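You operate a simulated robot arm through the tools that you are given. There is no shell and no other tool.

You run a simulated two-armed robot. Do the job below in one go: nothing can be reset, and whatever is moved stays where it is left.

TASK
Rub the green-ended roller clean on the ribbed block and put it back.
Fine: use the blue cloth with cleaner from the open green tin; put the cloth back. What is to be rubbed or washed off counts as gone when no trace of it is left.

It is judged by the outcome, as a careful person would: the job done as asked, and still so three seconds after it is handed in. It fails if anything else is knocked over, pushed out of place, dropped, spilled or broken. Flat cloth is picked up by pressing the open fingertips on it (5 to 10 N) and closing them slowly along it; thin cloth reads only 2 to 8 mm in the jaws.

THE ROBOT
Two 7-joint arms with two-finger parallel grippers on one trunk that stands fixed in place. Base frame: the origin is at the foot of the trunk, x ahead of it, y to its left, z up. Units: mm, degrees, N and s.
The left shoulder is at [71, 156, 1280], the right one opposite. Each reaches about 1231 mm from its shoulder. Payload 3.91 kg a hand.
The tool frame of a hand sits at the grasp point between the pads (the TCP): z along the fingers, y along the line on which they close. The tips reach 30 mm beyond it. Largest opening 110 mm; finger width 20, thickness 10; the body of the gripper, 48 by 112 mm, starts 55 mm behind the TCP.
Orientation is that of the tool frame in the base frame, as a unit quaternion [w, x, y, z]. With the fingers straight down and closing along the base's y, the tool's x points along the base's -x, its y along +y and its z along -z.

THE INTERFACE
- The arms move only by the tool drive_tool. It takes "left_targets", "right_targets" or both (then of equal length, played together; a hand with none holds still); each is a list of rows, each a list of 7 numbers: the shift along the base's x, y, z in mm, then the turn, a rotation vector about the base's x, y, z in degrees, then the opening, from 0 (shut) to 1 (fully open). In form: [[dx, dy, dz, wx, wy, wz, hand], ...]. A call has 1 to 20 rows; each row is the pose to reach, as a shift and turn from the pose commanded when the call began. Each row takes 0.2 s and may step no farther than 50 mm and 8.6 degrees from the row before; otherwise, or with a gripper value out of range, the whole call is refused. A pose out of reach is approached as far as the arm can. The call stops where the force on the tool passes 40 N (or 10 N more than at its start, if that is more) or the arm is blocked; 0.2 s more then pass. The fingers move at their own pace (about 108 mm/s each) and stop on an object; they squeeze with about 21 N. The grip force told is the motor's: it shows also when the fingers shut on nothing. Time passes only in rows, and 0.2 s behind the last, so rows that repeat a pose let the fingers close. It gives the time, the measured TCP pose, the force on the tool (base axes), the opening and the grip force at its end, in the units of the frame above (readings bear some noise), with the torque about the TCP (base axes, N m) and any sound that the robot's microphone picked up, and new pictures: "views" is both (left out), scene, wrist or none (wrist: the cameras of the hands that moved).
- Cameras (640 x 400 px; columns grow to the right, rows downward): "scene" is now at [134.5, -35.2, 1514.5]; the picture's right is [-0.39, -0.92, 0.00], its down [-0.46, 0.20, -0.87] and it looks along [0.80, -0.34, -0.50] (base axes); focal length 325 px, centre (320, 200). "left" rides on the left gripper at [72, -17, -104] in its tool frame; the picture's right is [0.23, 0.97, 0.00], its down [-0.76, 0.18, -0.62] and it looks along [-0.61, 0.14, 0.78] (tool axes); focal length 222 px, centre (320, 200). "right" rides on the right gripper at [72, 17, -103] in its tool frame; the picture's right is [-0.23, 0.97, 0.00], its down [-0.76, -0.18, -0.62] and it looks along [-0.61, -0.14, 0.78] (tool axes); focal length 222 px, centre (320, 200). There is no depth. A picture from a camera that has moved, and an enlarged one, comes with that camera's place and axes in the base frame and with its lens.
- slide_trunk(by): slides the trunk up (or, below 0, down) by that many mm; the arms and the scene camera ride with it, the base frame stays. It gives what a move gives, with no picture.
- pan_tilt(pan, tilt): turns the head with the scene camera to pan (to the left, within 86 degrees either way) and tilt (down, from -29 to 69), counted from straight ahead of the robot. It gives what a move gives, and a new picture of the scene camera.
- inspect(camera, box): a new picture of the part [left, top, right, bottom] of that camera's present view, enlarged. It takes no simulated time.
- job_done(): hands the job in; it is judged then, once.

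Places have to be worked out from the pictures, the camera data and where the tool is seen. Open the grippers and draw the arms clear of the work before you hand the job in, unless the task says otherwise.

The tools are called after "Request:" as a command line: name --argument value ..., lists and objects as JSON in quotes. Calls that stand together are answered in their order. drive_tool: Moves the arms, as the interface text tells. Its arguments: {"type":"object","properties":{"left_targets":{"type":"array","items":{"type":"array","items":{"type":"number"}}},"right_targets":{"type":"array","items":{"type":"array","items":{"type":"number"}}},"views":{"type":"string","enum":["both","scene","wrist","none"]}},"required":[]} The other tools are called the same way: slide_trunk (by) moves the trunk up or down; pan_tilt (pan, tilt) turns the head that bears the scene camera; inspect (camera, box) takes an enlarged picture of a part of a camera's view; job_done () hands the job in.

At the start:

```text
time: 0.0
left_eef_pos: [630.0, 124.8, 1193.1]
left_ee_rot: [0.0, -0.001, 1.0, 0.0]
left_force: [-0.3, 0.3, 0.1]
left_torque: [-0.01, 0.0, -0.03]
left_width: 110.1
left_finger_force: 0.1
right_eef_pos: [581.2, -268.3, 1222.4]
right_ee_rot: [0.0, 0.0, 1.0, 0.0]
right_force: [0.9, -0.1, 0.4]
right_torque: [-0.01, -0.02, 0.0]
right_width: 109.9
right_finger_force: 0.0
trunk travel left (down, up): [-725.0, 215.0]
head pan, tilt (commanded): [-23.2, 29.8]
```

scene: 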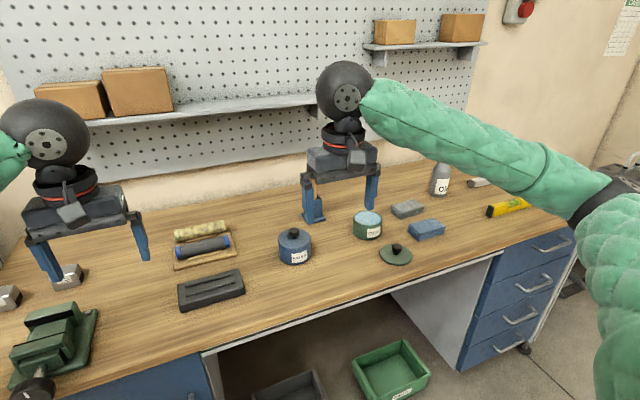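
right: 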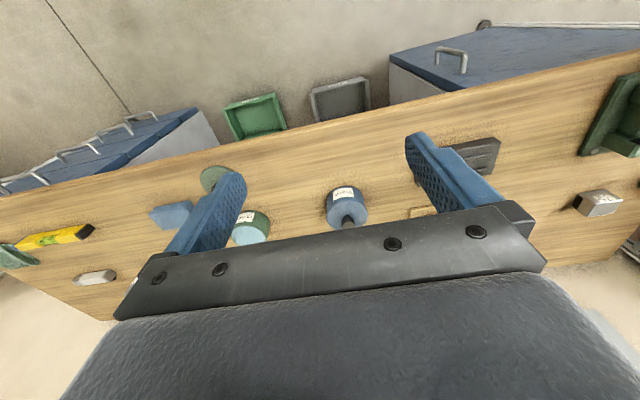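
left: 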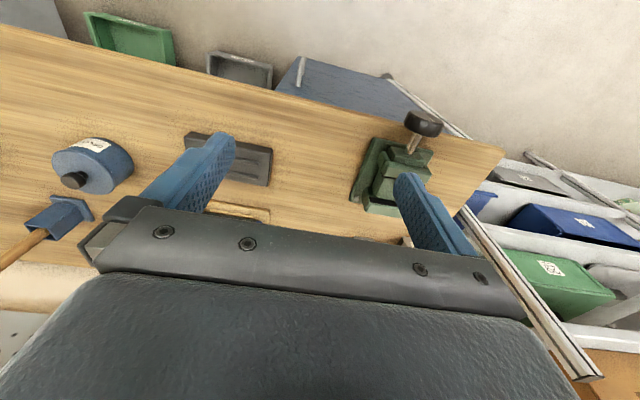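

I start by looking closely at the bench: the rollers, ribbed block, tins and cloths need to be identified.

Request:
inspect --camera "scene" --box '[150, 200, 310, 320]'

Request:
inspect --camera "scene" --box '[330, 150, 550, 280]'

Request:
inspect --camera "scene" --box '[0, 220, 200, 400]'

```text
3.33 times, centred on (230, 260) of scene
camera zoom: at [134.5, -35.2, 1514.5], right [-0.39, -0.92, 0.0], down [-0.46, 0.2, -0.87], along [0.8, -0.34, -0.5], focal length 1082 px, centre (620, 0)
```

zoom: 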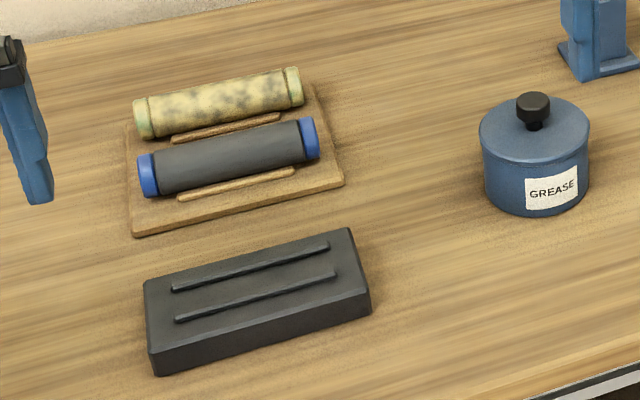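

```text
2.91 times, centred on (440, 215) of scene
camera zoom: at [134.5, -35.2, 1514.5], right [-0.39, -0.92, 0.0], down [-0.46, 0.2, -0.87], along [0.8, -0.34, -0.5], focal length 945 px, centre (-29, 156)
```

zoom: 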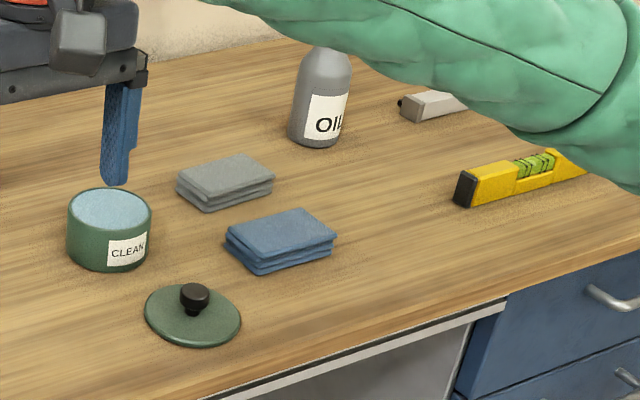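

```text
2.22 times, centred on (100, 310) of scene
camera zoom: at [134.5, -35.2, 1514.5], right [-0.39, -0.92, 0.0], down [-0.46, 0.2, -0.87], along [0.8, -0.34, -0.5], focal length 722 px, centre (809, -44)
```

zoom: 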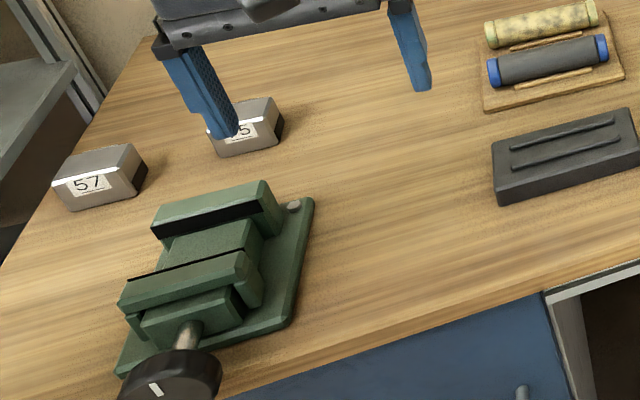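

The roller with green ends is the mottled, dirty one lying at the back of the wooden stand. The dark ribbed block lies in front of it, and the open green CLEAN tin and blue cloth are to the right. I move both hands higher over those areas for closer wrist-camera views.

Request:
drive_tool --left_targets '[[25, -25, 0, 0, 0, 0, 1], [50, -50, -10, 0, 0, 0, 1], [75, -75, -25, 0, 0, 0, 1], [95, -95, -40, 0, 0, 0, 1], [115, -115, -50, 0, 0, 0, 1], [135, -135, -65, 0, 0, 0, 1], [152, -155, -80, 0, 0, 0, 1], [170, -175, -93, 0, 0, 0, 1]]' --right_targets '[[13, -38, -10, 0, 0, 0, 1], [26, -76, -20, 0, 0, 0, 1], [40, -114, -35, 0, 0, 0, 1], [54, -152, -50, 0, 0, 0, 1], [67, -190, -70, 0, 0, 0, 1], [81, -228, -90, 0, 0, 0, 1], [95, -265, -110, 0, 0, 0, 1], [108, -300, -130, 0, 0, 0, 1]]' --views "both"

```text
time: 1.8
left_eef_pos: [800.4, -51.4, 1098.4]
left_ee_rot: [0.0, 0.0, 1.0, 0.001]
left_force: [-0.3, -0.4, 1.0]
left_torque: [0.06, -0.01, -0.01]
left_width: 109.9
left_finger_force: 0.2
right_eef_pos: [690.1, -569.1, 1093.1]
right_ee_rot: [-0.001, -0.001, 1.0, 0.001]
right_force: [-0.8, 0.1, -0.4]
right_torque: [0.05, 0.03, 0.0]
right_width: 110.2
right_finger_force: 0.1
trunk travel left (down, up): [-725.0, 215.0]
head pan, tilt (commanded): [-23.2, 29.8]
camera scene: at [135.5, -37.5, 1514.4], right [-0.39, -0.92, 0.0], down [-0.46, 0.2, -0.87], along [0.8, -0.34, -0.5], focal length 325 px, centre (320, 200)
camera right: at [617.6, -551.6, 1196.7], right [0.23, 0.97, 0.0], down [0.76, -0.18, 0.62], along [0.61, -0.14, -0.78], focal length 222 px, centre (320, 200)
camera left: at [728.6, -70.9, 1203.5], right [-0.23, 0.97, 0.0], down [0.76, 0.18, 0.62], along [0.61, 0.14, -0.78], focal length 222 px, centre (320, 200)
```

scene: 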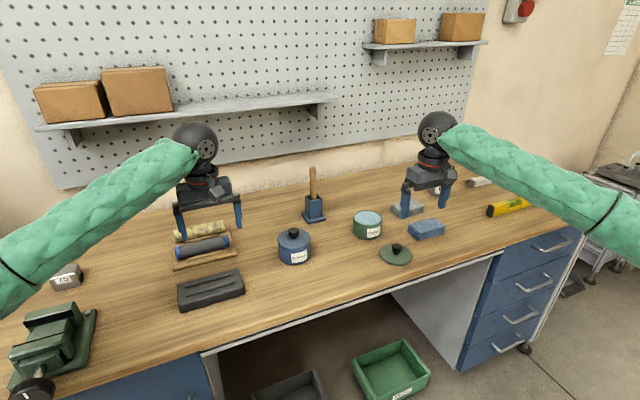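
right: 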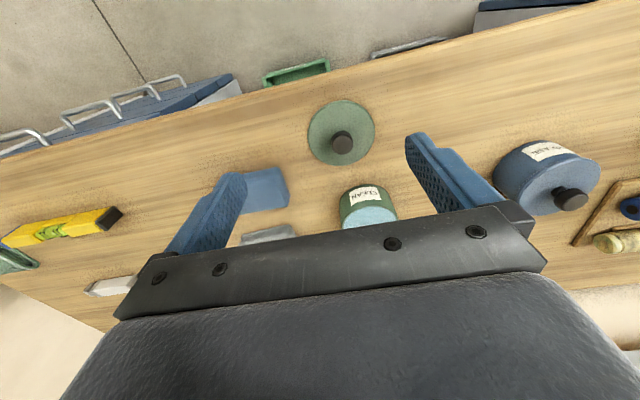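
left: 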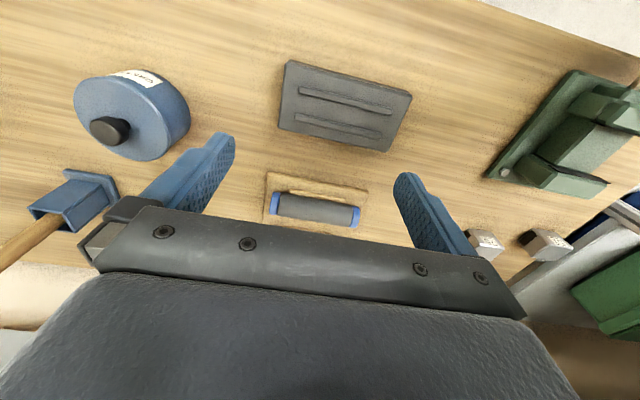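

Both hands hover clear. I zoom in for accurate pixel measurements of block, roller, cloth and tin.

Request:
inspect --camera "left" --box '[240, 50, 440, 240]'

Request:
inspect --camera "right" --box '[220, 80, 420, 250]'

Request:
inspect --camera "scene" --box '[160, 210, 260, 320]'

Request:
inspect --camera "scene" --box '[340, 180, 460, 280]'

```text
2.11 times, centred on (340, 145) of left
camera zoom: at [728.6, -70.9, 1203.5], right [-0.23, 0.97, 0.0], down [0.76, 0.18, 0.62], along [0.61, 0.14, -0.78], focal length 468 px, centre (278, 316)
```

zoom: 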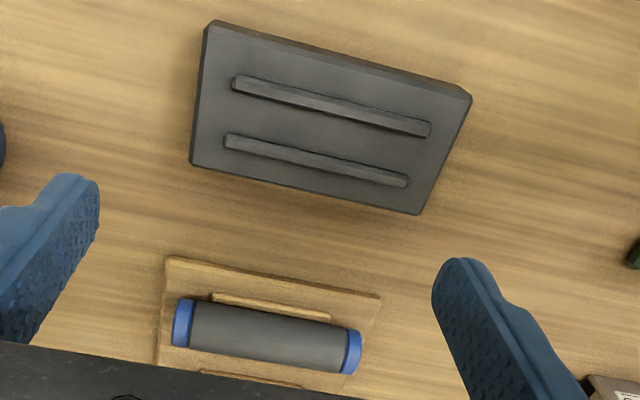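

```text
2.35 times, centred on (320, 165) of right
camera zoom: at [617.6, -551.6, 1196.7], right [0.23, 0.97, 0.0], down [0.76, -0.18, 0.62], along [0.61, -0.14, -0.78], focal length 523 px, centre (320, 282)
```

zoom: 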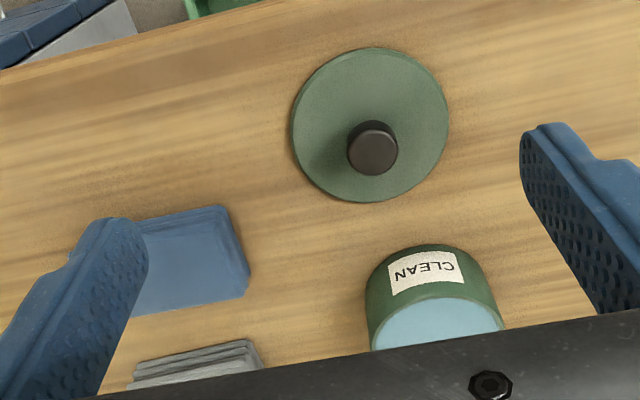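

```text
3.64 times, centred on (210, 265) of scene
camera zoom: at [135.5, -37.5, 1514.4], right [-0.39, -0.92, 0.0], down [-0.46, 0.2, -0.87], along [0.8, -0.34, -0.5], focal length 1181 px, centre (720, -36)
```

zoom: 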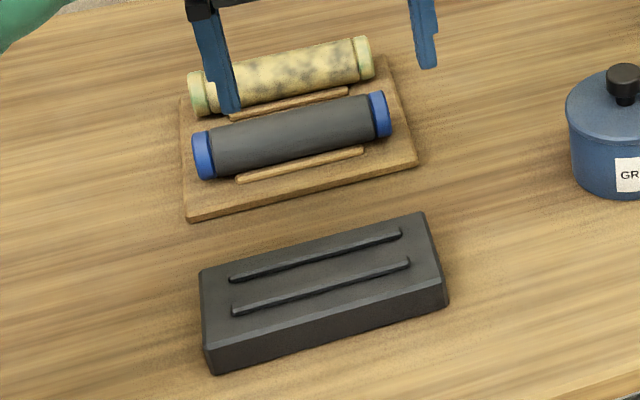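

```text
4.00 times, centred on (400, 230) of scene
camera zoom: at [135.5, -37.5, 1514.4], right [-0.39, -0.92, 0.0], down [-0.46, 0.2, -0.87], along [0.8, -0.34, -0.5], focal length 1299 px, centre (0, 80)
```

zoom: 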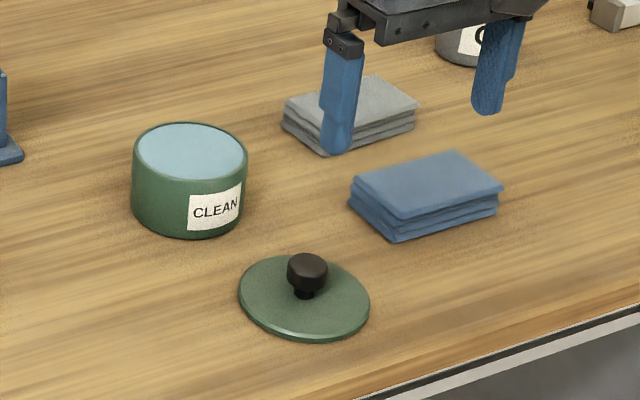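

The block looks axis-aligned, centred near (811, -22) with its top near z 910 and ribs running along y. The dirty roller is near (1068, -22), and the cloth is about 60×110 mm near (826, -728). I turn both hands 90° (cameras outward) and hover over the roller and the tin for a closer look.

Request:
drive_tool --left_targets '[[22, 2, -3, 0, 0, -7.5, 1], [45, 5, -6, 0, 0, -15, 1], [67, 7, -9, 0, 0, -22.5, 1], [90, 10, -12, 0, 0, -30, 1], [112, 12, -15, 0, 0, -37.5, 1], [134, 15, -18, 0, 0, -45, 1], [157, 17, -21, 0, 0, -52.5, 1], [179, 19, -24, 0, 0, -60, 1], [201, 22, -27, 0, 0, -67.5, 1], [223, 24, -30, 0, 0, -75, 1], [246, 27, -34, 0, 0, -82.5, 1], [268, 29, -38, 0, 0, -90, 1]]' --right_targets '[[17, 3, -4, 0, 0, 7.5, 1], [34, 6, -8, 0, 0, 15, 1], [51, 10, -12, 0, 0, 22.5, 1], [68, 13, -16, 0, 0, 30, 1], [84, 16, -20, 0, 0, 37.5, 1], [101, 20, -25, 0, 0, 45, 1], [118, 23, -30, 0, 0, 52.5, 1], [135, 26, -35, 0, 0, 60, 1], [152, 29, -40, 0, 0, 67.5, 1], [168, 33, -45, 0, 0, 75, 1], [185, 36, -49, 0, 0, 82.5, 1], [202, 39, -53, 0, 0, 90, 1]]' --views "both"

```text
time: 4.4
left_eef_pos: [1069.5, -25.5, 1060.0]
left_ee_rot: [-0.001, 0.707, 0.707, 0.0]
left_force: [-0.1, 0.8, 0.0]
left_torque: [-0.03, -0.01, -0.01]
left_width: 110.1
left_finger_force: 0.0
right_eef_pos: [891.6, -529.8, 1037.7]
right_ee_rot: [0.0, 0.708, -0.706, -0.001]
right_force: [-0.4, 0.0, 0.8]
right_torque: [0.03, -0.01, -0.03]
right_width: 109.9
right_finger_force: 0.1
trunk travel left (down, up): [-725.0, 215.0]
head pan, tilt (commanded): [-23.2, 29.8]
camera scene: at [135.2, -36.8, 1514.3], right [-0.39, -0.92, 0.0], down [-0.46, 0.2, -0.87], along [0.8, -0.34, -0.5], focal length 325 px, centre (320, 200)
camera right: at [874.2, -603.0, 1142.0], right [-0.97, 0.23, 0.0], down [0.18, 0.76, 0.62], along [0.14, 0.61, -0.78], focal length 222 px, centre (320, 200)
camera left: at [1051.8, 47.0, 1164.9], right [0.97, 0.23, 0.0], down [0.18, -0.76, 0.62], along [0.14, -0.61, -0.78], focal length 222 px, centre (320, 200)
```

scene: 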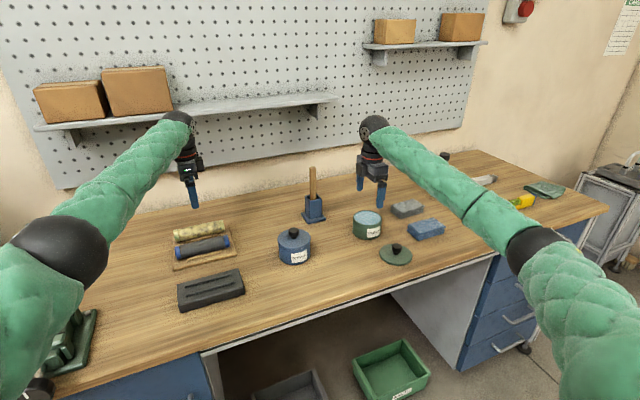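
right: 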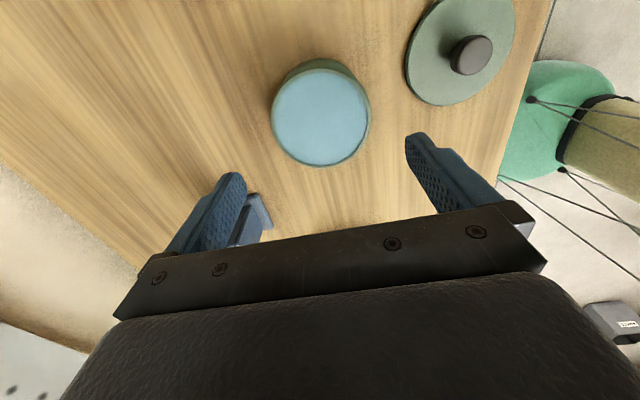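
left: 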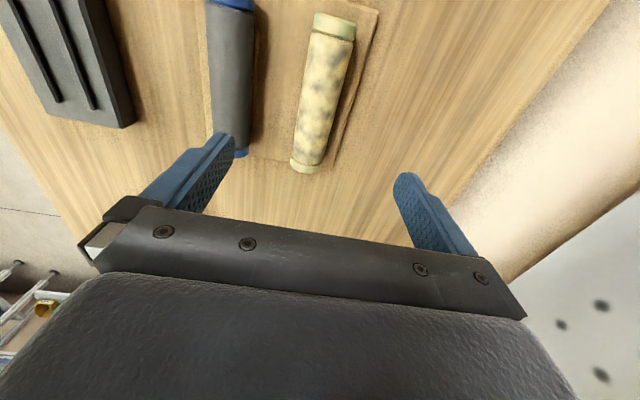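

Both objects are right below the hands. I enlarge the roller and tin views for measuring.

Request:
inspect --camera "left" --box '[200, 0, 400, 190]'

Request:
inspect --camera "right" --box '[250, 40, 400, 180]'

Request:
inspect --camera "scene" --box '[160, 210, 260, 280]'

Request:
inspect --camera "scene" --box '[340, 190, 460, 270]'

```text
2.11 times, centred on (300, 95) of left
camera zoom: at [1051.8, 47.0, 1164.9], right [0.97, 0.23, 0.0], down [0.18, -0.76, 0.62], along [0.14, -0.61, -0.78], focal length 468 px, centre (362, 421)
```

zoom: 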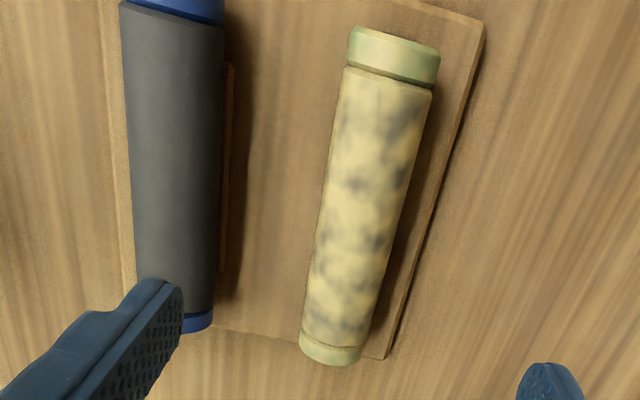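

```text
2.86 times, centred on (325, 110) of right
camera zoom: at [874.2, -603.0, 1142.0], right [-0.97, 0.23, 0.0], down [0.18, 0.76, 0.62], along [0.14, 0.61, -0.78], focal length 635 px, centre (306, 457)
```

zoom: 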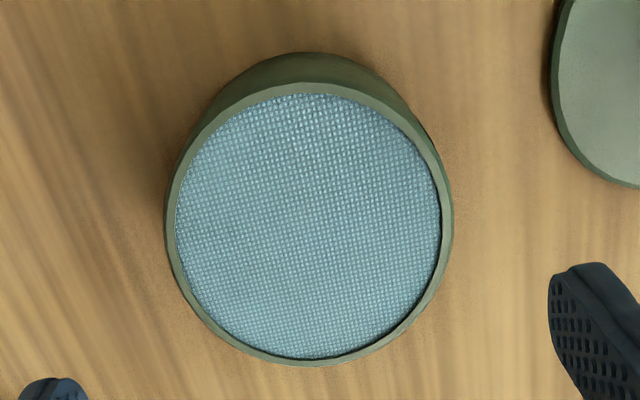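

```text
5.71 times, centred on (210, 245) of scene
camera zoom: at [135.2, -36.8, 1514.3], right [-0.39, -0.92, 0.0], down [-0.46, 0.2, -0.87], along [0.8, -0.34, -0.5], focal length 1856 px, centre (949, -57)
```

zoom: 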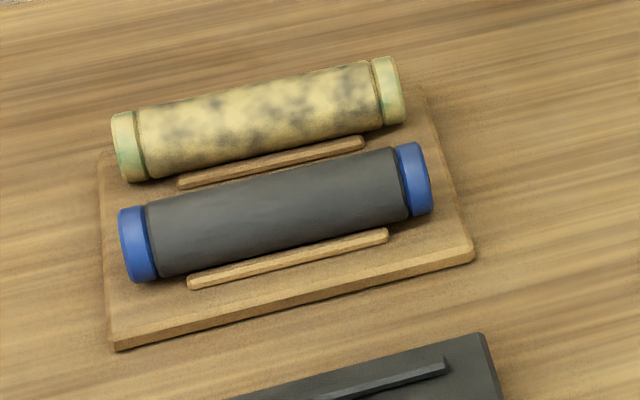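

```text
5.00 times, centred on (400, 230) of scene
camera zoom: at [135.2, -36.8, 1514.3], right [-0.39, -0.92, 0.0], down [-0.46, 0.2, -0.87], along [0.8, -0.34, -0.5], focal length 1624 px, centre (-80, 50)
```

zoom: 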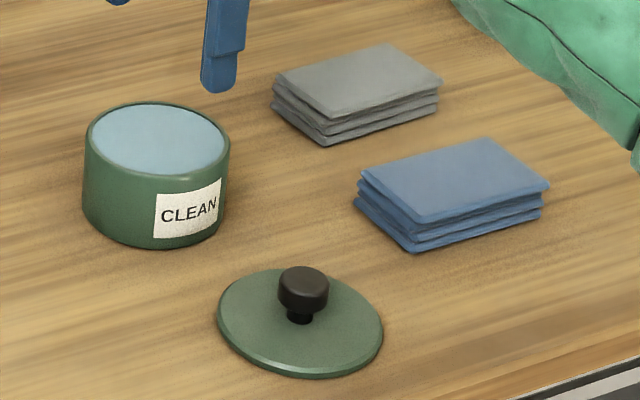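

The roller axis sits near x 1066, z 906, about 38 mm in diameter and 150 mm long. The tin holds a soaked pad just under its rim at about (889, -534, 932). I lower the left hand, partly closed, to just above the roller, and carry the right hand over to the cloth with a 20° lean.

Request:
drive_tool --left_targets '[[-1, 0, -15, 0, 0, 0, 0.65], [-2, 0, -32, 0, 0, 0, 0.65], [-2.5, 0, -50, 0, 0, 0, 0.65], [-2.5, 0, -68, 0, 0, 0, 0.65], [-2.5, 0, -85, 0, 0, 0, 0.65], [-2.5, 0, -98, 0, 0, 0, 0.65]]' --right_targets '[[-12, -32, -5, 4, 0, 0, 1], [-24, -64, -10, 8, 0, 0, 1], [-36, -96, -15, 12, 0, 0, 1], [-47, -128, -20, 16, 0, 0, 1], [-58, -160, -25, 20, 0, 0, 1], [-70, -192, -30, 20, 0, 0, 1]]' --views "both"

```text
time: 5.8
left_eef_pos: [1064.7, -21.6, 964.9]
left_ee_rot: [-0.001, 0.707, 0.707, 0.001]
left_force: [0.1, 0.8, 1.2]
left_torque: [0.01, 0.02, 0.01]
left_width: 71.7
left_finger_force: 0.0
right_eef_pos: [819.3, -720.6, 1008.3]
right_ee_rot: [-0.124, 0.697, -0.696, -0.123]
right_force: [-1.2, 0.9, 0.6]
right_torque: [0.01, 0.0, 0.0]
right_width: 110.1
right_finger_force: 0.1
trunk travel left (down, up): [-725.0, 215.0]
head pan, tilt (commanded): [-23.2, 29.8]
camera scene: at [134.4, -36.4, 1514.5], right [-0.39, -0.92, 0.0], down [-0.46, 0.2, -0.87], along [0.8, -0.34, -0.5], focal length 325 px, centre (320, 200)
camera right: at [803.2, -825.0, 1081.7], right [-0.97, 0.21, 0.08], down [0.18, 0.5, 0.85], along [0.14, 0.84, -0.53], focal length 222 px, centre (320, 200)
camera left: at [1047.5, 49.2, 1069.3], right [0.97, 0.23, 0.0], down [0.18, -0.76, 0.62], along [0.14, -0.61, -0.78], focal length 222 px, centre (320, 200)
```

scene: 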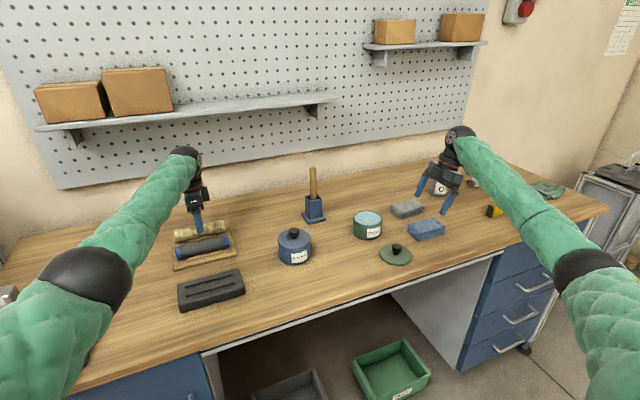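
right: 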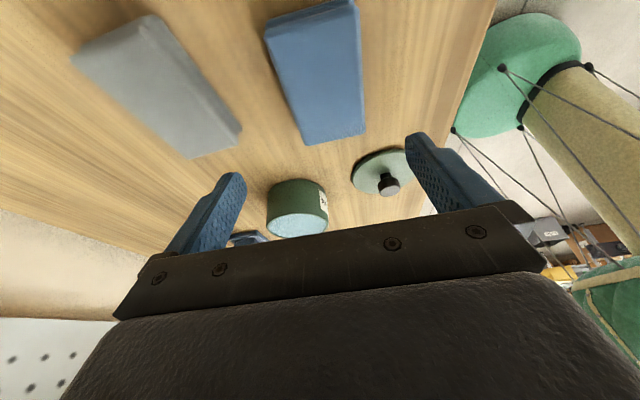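
left: 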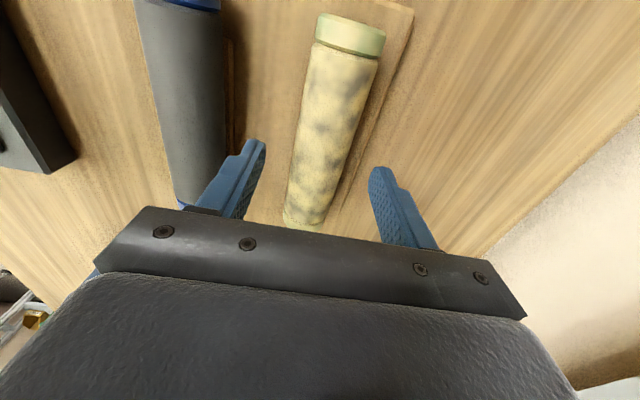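

The left hand is over the roller and the cloth is visible from the right hand. I zoom both wrist views to check alignment before closing.

Request:
inspect --camera "left" --box '[220, 0, 420, 230]'

Request:
inspect --camera "right" --box '[220, 0, 420, 160]'

Request:
inspect --camera "scene" --box '[380, 190, 480, 260]'

```text
1.74 times, centred on (320, 115) of left
camera zoom: at [1047.5, 49.2, 1069.3], right [0.97, 0.23, 0.0], down [0.18, -0.76, 0.62], along [0.14, -0.61, -0.78], focal length 386 px, centre (320, 348)
```

zoom: 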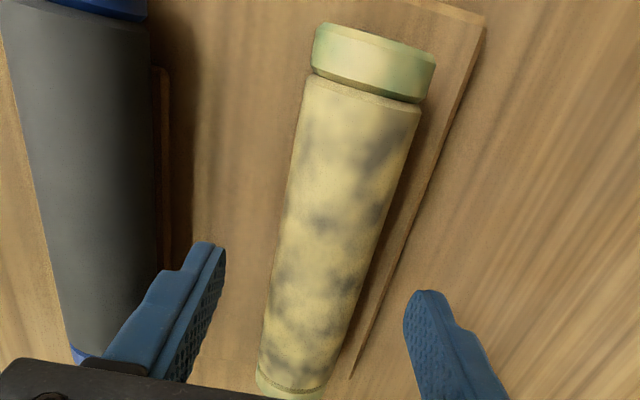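

```text
2.50 times, centred on (320, 80) of right
camera zoom: at [803.2, -825.0, 1081.7], right [-0.97, 0.21, 0.08], down [0.18, 0.5, 0.85], along [0.14, 0.84, -0.53], focal length 555 px, centre (320, 500)
```

zoom: 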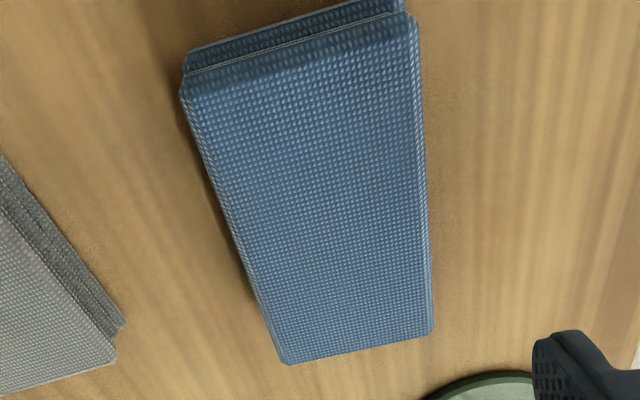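

```text
5.71 times, centred on (430, 225) of scene
camera zoom: at [134.4, -36.4, 1514.5], right [-0.39, -0.92, 0.0], down [-0.46, 0.2, -0.87], along [0.8, -0.34, -0.5], focal length 1856 px, centre (-309, 57)
```

zoom: 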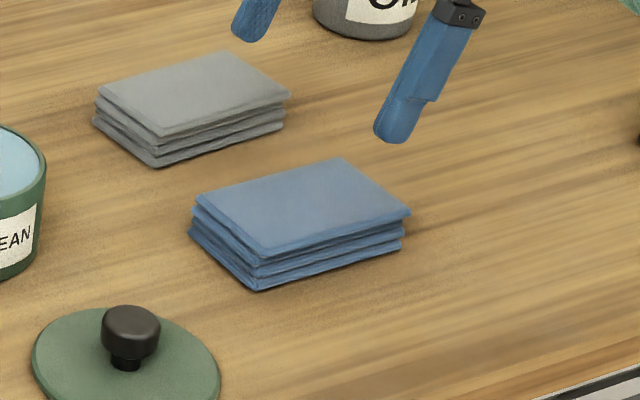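

The roller is about 2–3 mm to the +x side of the tool axis. I shift that much, go down so that the fingertips end about 10 mm below the roller's axis (clear of the rails), then close and wait. The right hand stays still.

Request:
drive_tool --left_targets '[[2.5, 0, -10, 0, 0, 0, 0.65], [2.5, 0, -20, 0, 0, 0, 0.65], [2.5, 0, -30, 0, 0, 0, 0.65], [2.5, 0, -38, 0, 0, 0, 0.65], [2.5, 0, -38, 0, 0, 0, 0.65]]' --views "wrist"

```text
time: 7.0
left_eef_pos: [1064.3, -23.3, 925.6]
left_ee_rot: [0.0, 0.707, 0.707, -0.001]
left_force: [1.4, -0.6, 0.5]
left_torque: [0.02, -0.03, 0.02]
left_width: 71.7
left_finger_force: 0.0
right_eef_pos: [820.2, -721.0, 1008.8]
right_ee_rot: [0.123, -0.696, 0.697, 0.123]
right_force: [0.1, 0.3, -0.8]
right_torque: [-0.01, 0.0, 0.0]
right_width: 110.0
right_finger_force: 0.0
trunk travel left (down, up): [-725.0, 215.0]
head pan, tilt (commanded): [-23.2, 29.8]
camera left: at [1047.2, 48.0, 1030.7], right [0.97, 0.23, 0.0], down [0.18, -0.76, 0.62], along [0.14, -0.61, -0.78], focal length 222 px, centre (320, 200)
```

left: 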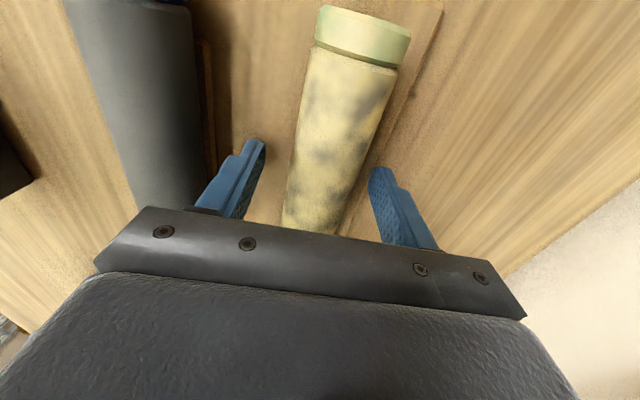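

The roller still sits about 4–5 mm to the +x side (arm tracking error), so I nudge +4.5 mm and then close gently.

Request:
drive_tool --left_targets '[[2.5, 0, 0, 0, 0, 0, 0.65], [4.5, 0, 0, 0, 0, 0, 0.65], [4.5, 0, 0, 0, 0, 0, 0.55], [4.5, 0, 0, 0, 0, 0, 0.48], [4.5, 0, 0, 0, 0, 0, 0.42], [4.5, 0, 0, 0, 0, 0, 0.38], [4.5, 0, 0, 0, 0, 0, 0.34], [4.5, 0, 0, 0, 0, 0, 0.2], [4.5, 0, 0, 0, 0, 0, 0], [4.5, 0, 0, 0, 0, 0, 0]]' --views "wrist"

```text
time: 9.2
left_eef_pos: [1064.4, -23.6, 927.7]
left_ee_rot: [0.001, 0.707, 0.707, 0.0]
left_force: [-11.9, -2.4, 0.1]
left_torque: [-0.41, 0.32, -0.74]
left_width: 41.7
left_finger_force: 45.2
left hand out of reach, approached as far as the arm can: row 1, 2, 3, 4, 5, 6, 7, 8, 9, 10
right_eef_pos: [820.0, -721.8, 1008.4]
right_ee_rot: [0.123, -0.696, 0.697, 0.122]
right_force: [-0.5, -0.4, -0.7]
right_torque: [-0.02, 0.02, 0.04]
right_width: 109.9
right_finger_force: 0.0
trunk travel left (down, up): [-725.0, 215.0]
head pan, tilt (commanded): [-23.2, 29.8]
camera left: at [1048.4, 49.0, 1031.7], right [0.97, 0.23, 0.0], down [0.18, -0.76, 0.62], along [0.14, -0.61, -0.78], focal length 222 px, centre (320, 200)
```

left: 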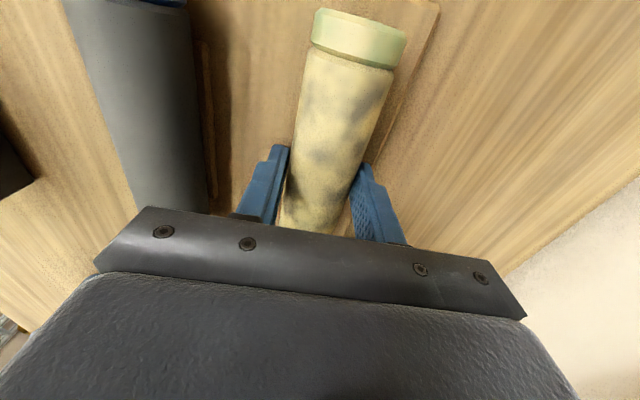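

The grip holds the roller (41.7 mm). The arm is at its reach limit there, which explains the offset. I lift straight up slowly and check it comes along.

Request:
drive_tool --left_targets '[[-2, 0, 6, 0, 0, 0, 0], [-4, 0, 14, 0, 0, 0, 0], [-5, 0, 25, 0, 0, 0, 0], [-6, 0, 38, 0, 0, 0, 0], [-6, 0, 50, 0, 0, 0, 0]]' --views "both"

```text
time: 9.8
left_eef_pos: [1065.0, -21.8, 926.6]
left_ee_rot: [-0.002, 0.706, 0.708, -0.003]
left_force: [35.3, -15.1, -24.0]
left_torque: [-0.98, -1.38, -0.48]
left_width: 41.6
left_finger_force: 45.1
right_eef_pos: [824.8, -722.5, 1005.0]
right_ee_rot: [0.122, -0.696, 0.697, 0.124]
right_force: [0.0, -0.6, 0.7]
right_torque: [0.03, 0.01, 0.0]
right_width: 109.9
right_finger_force: 0.1
trunk travel left (down, up): [-725.0, 215.0]
head pan, tilt (commanded): [-23.2, 29.8]
stopped in row 3 (left hand): the force on the tool passed its limit at 44 N (the readings are from after the stop); the commanded pose is now the measured one
camera scene: at [142.6, -36.8, 1513.7], right [-0.4, -0.92, 0.0], down [-0.46, 0.2, -0.86], along [0.79, -0.34, -0.5], focal length 325 px, centre (320, 200)
camera left: at [1049.2, 49.1, 1032.0], right [0.97, 0.23, -0.01], down [0.18, -0.76, 0.62], along [0.14, -0.61, -0.78], focal length 222 px, centre (320, 200)
```

scene: 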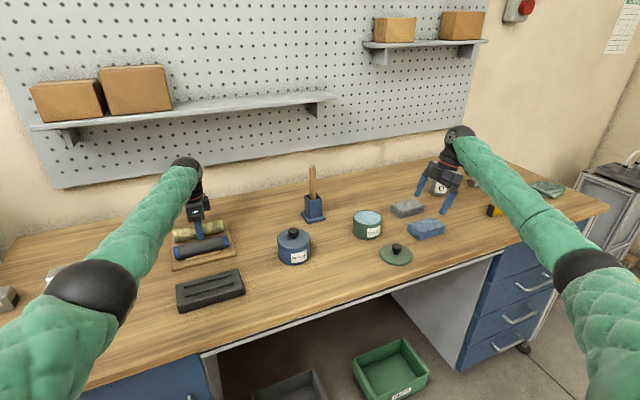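
left: 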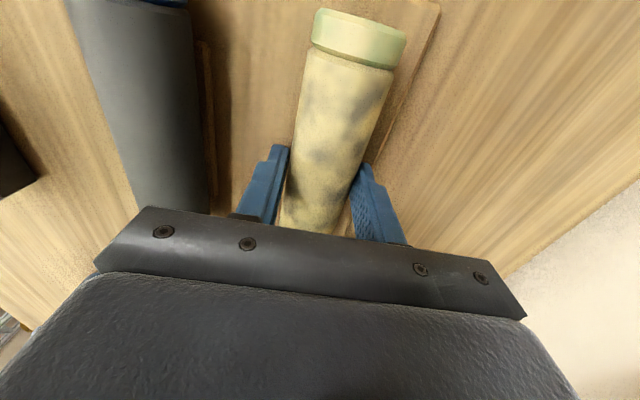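

The pull met 44 N without any lift. The fingertips are probably clamping the stand's rails along with the roller. I open the fingers, rise about 8 mm, and look.

Request:
drive_tool --left_targets '[[0, 0, 0, 0, 0, 0, 0.45], [0, 0, 0, 0, 0, 0, 0.55], [0, 0, 0, 0, 0, 0, 0.6], [0, 0, 0, 0, 0, 0, 0.6], [0, 0, 4, 0, 0, 0, 0.6], [0, 0, 8, 0, 0, 0, 0.6], [0, 0, 8, 0, 0, 0, 0.6]]' --views "both"

```text
time: 11.4
left_eef_pos: [1060.2, -20.2, 939.9]
left_ee_rot: [-0.002, 0.707, 0.707, -0.003]
left_force: [-0.1, 0.1, -1.1]
left_torque: [0.01, 0.0, 0.01]
left_width: 66.2
left_finger_force: 0.2
right_eef_pos: [821.0, -720.2, 1007.7]
right_ee_rot: [0.122, -0.696, 0.696, 0.124]
right_force: [0.6, 0.5, 0.0]
right_torque: [0.0, 0.04, -0.02]
right_width: 110.0
right_finger_force: 0.1
trunk travel left (down, up): [-725.0, 215.0]
head pan, tilt (commanded): [-23.2, 29.8]
camera scene: at [135.2, -35.9, 1514.4], right [-0.39, -0.92, 0.0], down [-0.46, 0.2, -0.87], along [0.8, -0.34, -0.5], focal length 325 px, centre (320, 200)
camera left: at [1044.4, 50.9, 1045.7], right [0.97, 0.23, -0.01], down [0.18, -0.76, 0.62], along [0.14, -0.61, -0.78], focal length 222 px, centre (320, 200)
```

scene: 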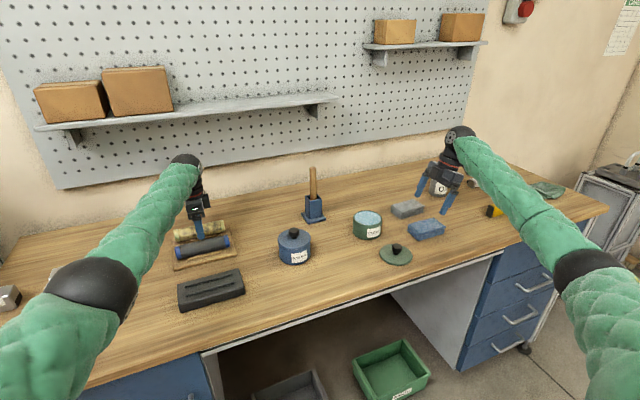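
left: 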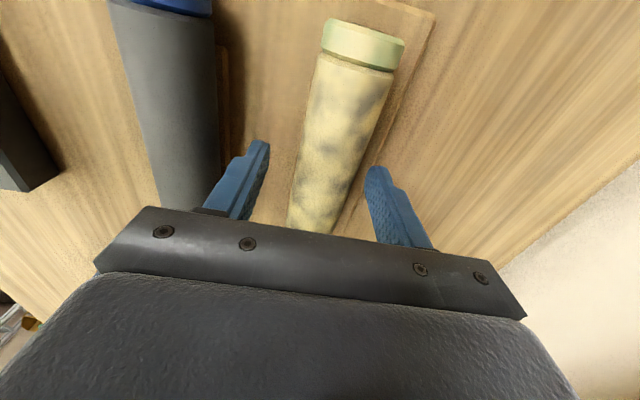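

The roller and stand are still where they were (roller near x 1068), while the hand sits at 1060. I raise both hands, then lower the trunk by 80 mm so the left arm gets more reach.

Request:
drive_tool --left_targets '[[0, 0, 20, 0, 0, 0, 0.6], [0, 0, 45, 0, 0, 0, 0.6], [0, 0, 75, 0, 0, 0, 0.6], [0, 0, 105, 0, 0, 0, 0.6], [0, 0, 125, 0, 0, 0, 0.6]]' --right_targets '[[0, 0, 10, 0, 0, 0, 1], [0, 0, 20, 0, 0, 0, 1], [0, 0, 30, 0, 0, 0, 1], [0, 0, 40, 0, 0, 0, 1], [0, 0, 50, 0, 0, 0, 1]]' --views "none"

Request:
slide_trunk --by -80

Request:
inspect --camera "scene" --box '[120, 160, 320, 300]'

```text
time: 12.6
left_eef_pos: [1059.6, -18.2, 1066.4]
left_ee_rot: [-0.002, 0.706, 0.709, -0.002]
left_force: [-0.2, -0.3, -0.2]
left_torque: [-0.01, 0.0, -0.01]
left_width: 66.0
left_finger_force: 0.0
right_eef_pos: [820.6, -720.2, 1058.8]
right_ee_rot: [-0.122, 0.697, -0.696, -0.124]
right_force: [0.5, -0.3, -0.9]
right_torque: [0.02, -0.02, 0.01]
right_width: 109.8
right_finger_force: 0.0
trunk travel left (down, up): [-725.0, 215.0]
head pan, tilt (commanded): [-23.2, 29.8]
```

```text
time: 13.8
left_eef_pos: [1059.2, -19.1, 986.8]
left_ee_rot: [-0.002, 0.706, 0.708, -0.002]
left_force: [1.2, 0.5, -0.9]
left_torque: [0.0, 0.0, 0.0]
left_width: 66.1
left_finger_force: 0.2
right_eef_pos: [819.7, -719.0, 979.1]
right_ee_rot: [0.122, -0.696, 0.697, 0.122]
right_force: [0.0, 0.9, -0.1]
right_torque: [0.0, -0.01, 0.0]
right_width: 110.0
right_finger_force: 0.0
trunk travel left (down, up): [-645.0, 295.0]
head pan, tilt (commanded): [-23.2, 29.8]
```

```text
2.86 times, centred on (220, 230) of scene
camera zoom: at [134.2, -35.4, 1434.7], right [-0.39, -0.92, 0.0], down [-0.46, 0.2, -0.87], along [0.8, -0.34, -0.5], focal length 928 px, centre (606, 114)
```

zoom: 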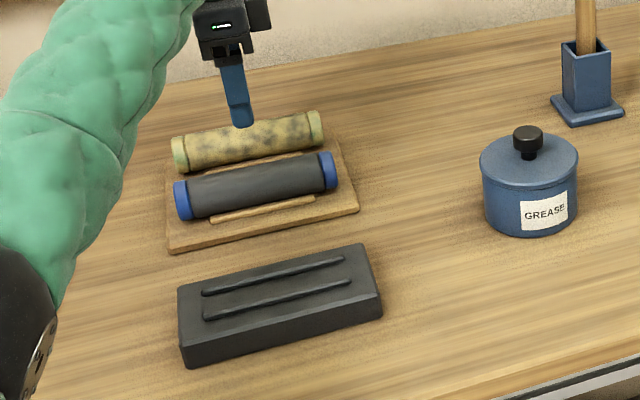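

The stand is unmoved. I move the left hand +8 mm in x and down to about z 960 and view.

Request:
drive_tool --left_targets '[[4, -3, -8, 0, 0, 0, 0.6], [8, -5, -16, 0, 0, 0, 0.6], [8, -5, -24, 0, 0, 0, 0.6], [8, -5, -26, 0, 0, 0, 0.6]]' --views "wrist"

Request:
inspect --camera "left" --box '[220, 0, 420, 230]'

```text
time: 14.8
left_eef_pos: [1066.9, -23.7, 958.9]
left_ee_rot: [-0.002, 0.707, 0.708, -0.002]
left_force: [-1.3, 0.4, 0.5]
left_torque: [0.01, 0.01, 0.02]
left_width: 65.8
left_finger_force: 0.0
right_eef_pos: [820.5, -718.7, 978.8]
right_ee_rot: [-0.122, 0.697, -0.696, -0.123]
right_force: [0.0, 0.0, 0.9]
right_torque: [0.04, 0.0, 0.04]
right_width: 109.8
right_finger_force: 0.0
trunk travel left (down, up): [-645.0, 295.0]
head pan, tilt (commanded): [-23.2, 29.8]
camera left: at [1051.4, 46.9, 1064.4], right [0.97, 0.23, -0.01], down [0.18, -0.76, 0.62], along [0.14, -0.61, -0.78], focal length 222 px, centre (320, 200)
```

left: 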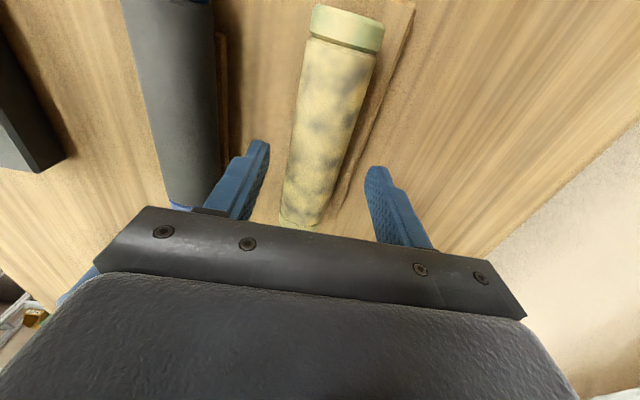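

```text
1.74 times, centred on (320, 115) of left
camera zoom: at [1051.4, 46.9, 1064.4], right [0.97, 0.23, -0.01], down [0.18, -0.76, 0.62], along [0.14, -0.61, -0.78], focal length 386 px, centre (320, 348)
```

zoom: 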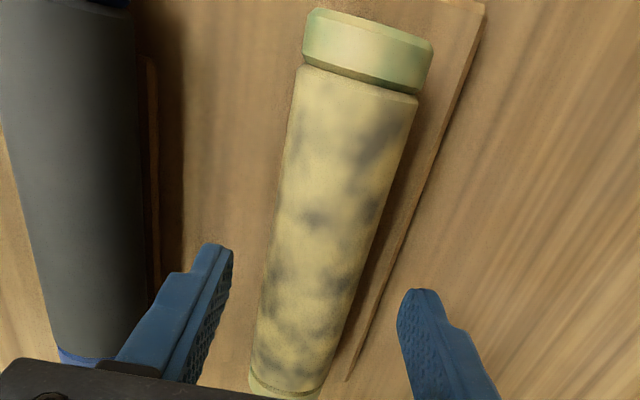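

Now the hand is centred on the roller within about 1 mm. I go down only 24 mm this time (tips just under the roller's axis, above the rails), and close.

Request:
drive_tool --left_targets '[[-1, 0, -8, 0, 0, 0, 0.6], [-1, 0, -16, 0, 0, 0, 0.6], [-1, 0, -24, 0, 0, 0, 0.6], [-1, 0, -24, 0, 0, 0, 0.6], [-1, 0, -24, 0, 0, 0, 0.5], [-1, 0, -24, 0, 0, 0, 0.44], [-1, 0, -24, 0, 0, 0, 0.4], [-1, 0, -24, 0, 0, 0, 0.36], [-1, 0, -24, 0, 0, 0, 0.3], [-1, 0, -24, 0, 0, 0, 0], [-1, 0, -24, 0, 0, 0, 0]]' --views "wrist"

```text
time: 17.2
left_eef_pos: [1067.2, -24.0, 936.7]
left_ee_rot: [-0.002, 0.707, 0.708, -0.002]
left_force: [-11.0, 1.1, 4.3]
left_torque: [0.01, 0.37, -0.01]
left_width: 38.4
left_finger_force: 20.9
right_eef_pos: [818.8, -719.7, 979.3]
right_ee_rot: [-0.123, 0.696, -0.696, -0.123]
right_force: [-0.2, -0.5, 0.6]
right_torque: [-0.01, -0.04, 0.01]
right_width: 110.1
right_finger_force: 0.2
trunk travel left (down, up): [-645.0, 295.0]
head pan, tilt (commanded): [-23.2, 29.8]
camera left: at [1049.7, 46.9, 1042.2], right [0.97, 0.23, 0.0], down [0.18, -0.76, 0.62], along [0.14, -0.61, -0.78], focal length 222 px, centre (320, 200)
```

left: 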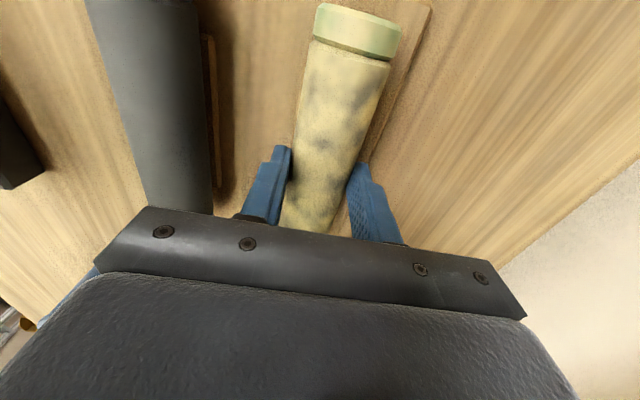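

The jaws read 38.4 mm, the true diameter, so the earlier grip was indeed on the rails. The tips are barely at the axis, so I reopen slightly, go 4.5 mm lower for a more secure grip, and close again.

Request:
drive_tool --left_targets '[[0, 0, 0, 0, 0, 0, 0.42], [0, 0, 0, 0, 0, 0, 0.46], [0, 0, -2.5, 0, 0, 0, 0.46], [0, 0, -4.5, 0, 0, 0, 0.46], [0, 0, -4.5, 0, 0, 0, 0.42], [0, 0, -4.5, 0, 0, 0, 0.36], [0, 0, -4.5, 0, 0, 0, 0.3], [0, 0, -4.5, 0, 0, 0, 0], [0, 0, -4.5, 0, 0, 0, 0]]' --views "none"

```text
time: 19.2
left_eef_pos: [1066.4, -23.7, 932.7]
left_ee_rot: [-0.002, 0.707, 0.708, -0.002]
left_force: [-14.4, 0.5, 4.8]
left_torque: [-0.05, 0.4, -0.04]
left_width: 38.4
left_finger_force: 21.4
right_eef_pos: [820.0, -720.0, 978.9]
right_ee_rot: [0.124, -0.696, 0.697, 0.122]
right_force: [0.7, -0.3, 0.0]
right_torque: [0.03, 0.0, 0.04]
right_width: 110.2
right_finger_force: 0.1
trunk travel left (down, up): [-645.0, 295.0]
head pan, tilt (commanded): [-23.2, 29.8]
```

Good solid grip with 38.4 mm. I lift slowly.

Request:
drive_tool --left_targets '[[-0.5, 0, 3, 0, 0, 0, 0], [-1, 0, 6, 0, 0, 0, 0], [-1, 0, 12, 0, 0, 0, 0], [-1, 0, 22, 0, 0, 0, 0], [-1, 0, 35, 0, 0, 0, 0], [-1, 0, 50, 0, 0, 0, 0], [-1, 0, 60, 0, 0, 0, 0]]' --views "both"

```text
time: 20.8
left_eef_pos: [1065.1, -23.3, 992.2]
left_ee_rot: [-0.002, 0.706, 0.708, -0.002]
left_force: [-0.4, -0.5, -1.5]
left_torque: [0.01, -0.02, 0.0]
left_width: 38.5
left_finger_force: 21.3
right_eef_pos: [821.4, -719.0, 978.7]
right_ee_rot: [0.123, -0.696, 0.696, 0.123]
right_force: [-0.2, 0.2, -0.2]
right_torque: [0.05, 0.0, 0.03]
right_width: 110.1
right_finger_force: 0.0
trunk travel left (down, up): [-645.0, 295.0]
head pan, tilt (commanded): [-23.2, 29.8]
camera scene: at [134.6, -35.7, 1434.5], right [-0.39, -0.92, 0.0], down [-0.46, 0.2, -0.87], along [0.8, -0.34, -0.5], focal length 325 px, centre (320, 200)
camera left: at [1049.2, 47.2, 1096.5], right [0.97, 0.23, -0.01], down [0.18, -0.76, 0.62], along [0.14, -0.61, -0.78], focal length 222 px, centre (320, 200)
```

scene: 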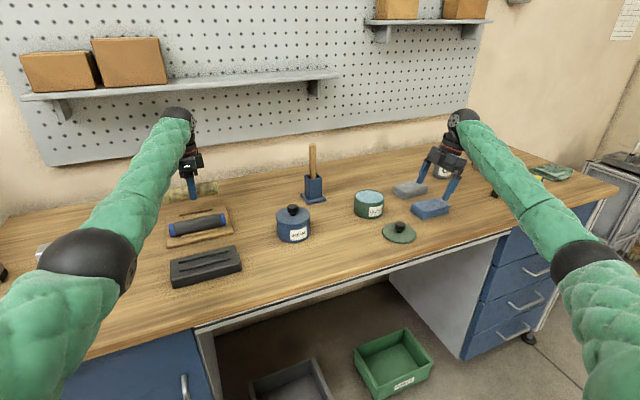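
left: 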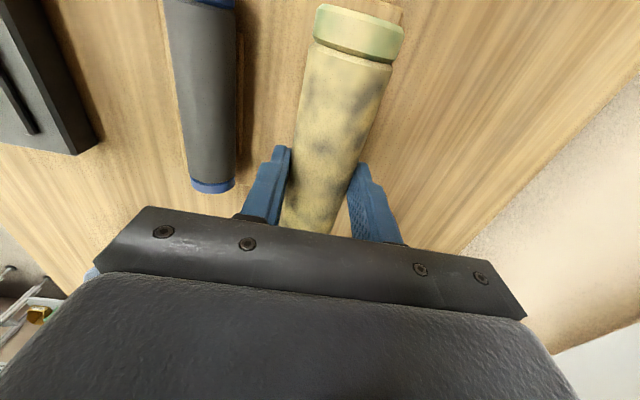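

The roller is lifted cleanly and is light. I carry it above the block (x 811), offset in y to about +2 so that its left cap will overhang the block's end, and check alignment there.

Request:
drive_tool --left_targets '[[-30, 2, 15, 0, 0, 0, 0], [-70, 6, 20, 0, 0, 0, 0], [-112, 10, 20, 0, 0, 0, 0], [-155, 14, 20, 0, 0, 0, 0], [-198, 19, 20, 0, 0, 0, 0], [-235, 22, 20, 0, 0, 0, 0], [-254, 25, 18, 0, 0, 0, 0], [-254, 25, 18, 0, 0, 0, 0]]' --views "both"

Request:
inspect --camera "scene" --box '[140, 170, 300, 300]'

Request:
inspect --camera "left" --box '[200, 0, 420, 230]'

```text
time: 22.6
left_eef_pos: [812.5, 1.1, 1009.6]
left_ee_rot: [-0.003, 0.707, 0.707, -0.001]
left_force: [-0.7, 1.1, -1.0]
left_torque: [-0.01, -0.02, 0.0]
left_width: 38.4
left_finger_force: 21.2
right_eef_pos: [821.3, -720.2, 979.4]
right_ee_rot: [0.123, -0.696, 0.697, 0.123]
right_force: [0.2, 0.8, 0.2]
right_torque: [0.02, -0.01, 0.03]
right_width: 110.1
right_finger_force: 0.1
trunk travel left (down, up): [-645.0, 295.0]
head pan, tilt (commanded): [-23.2, 29.8]
camera scene: at [134.9, -35.8, 1434.5], right [-0.39, -0.92, 0.0], down [-0.46, 0.2, -0.87], along [0.8, -0.34, -0.5], focal length 325 px, centre (320, 200)
camera left: at [795.5, 71.8, 1115.5], right [0.97, 0.23, -0.01], down [0.18, -0.76, 0.62], along [0.14, -0.61, -0.78], focal length 222 px, centre (320, 200)
```

scene: 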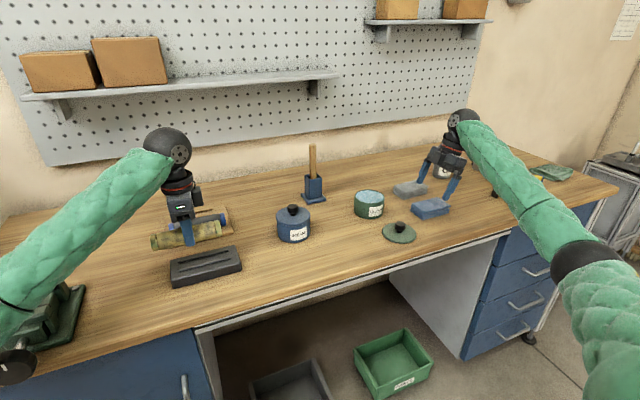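
left: 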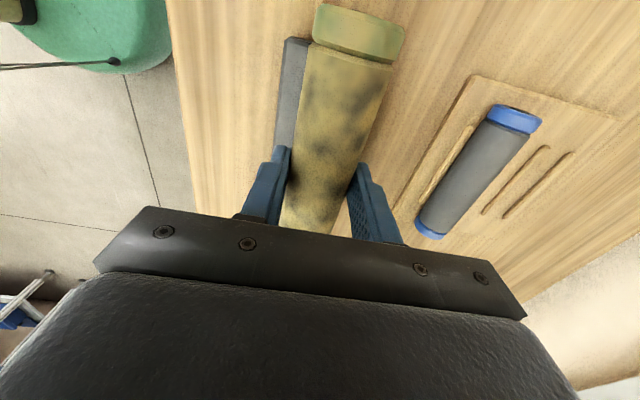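

```text
3.08 times, centred on (220, 235) of scene
camera zoom: at [134.9, -35.8, 1434.5], right [-0.39, -0.92, 0.0], down [-0.46, 0.2, -0.87], along [0.8, -0.34, -0.5], focal length 999 px, centre (628, 92)
```

zoom: 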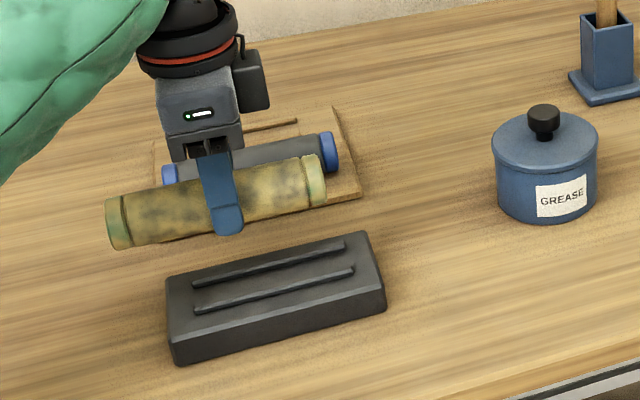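

```text
1.74 times, centred on (310, 115) of left
camera zoom: at [795.5, 71.8, 1115.5], right [0.97, 0.23, -0.01], down [0.18, -0.76, 0.62], along [0.14, -0.61, -0.78], focal length 386 px, centre (337, 348)
```

zoom: 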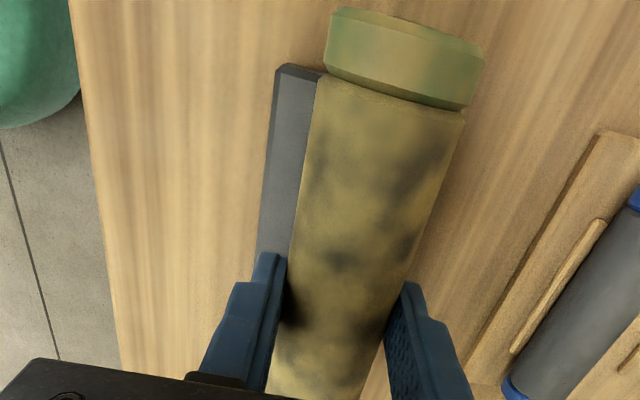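

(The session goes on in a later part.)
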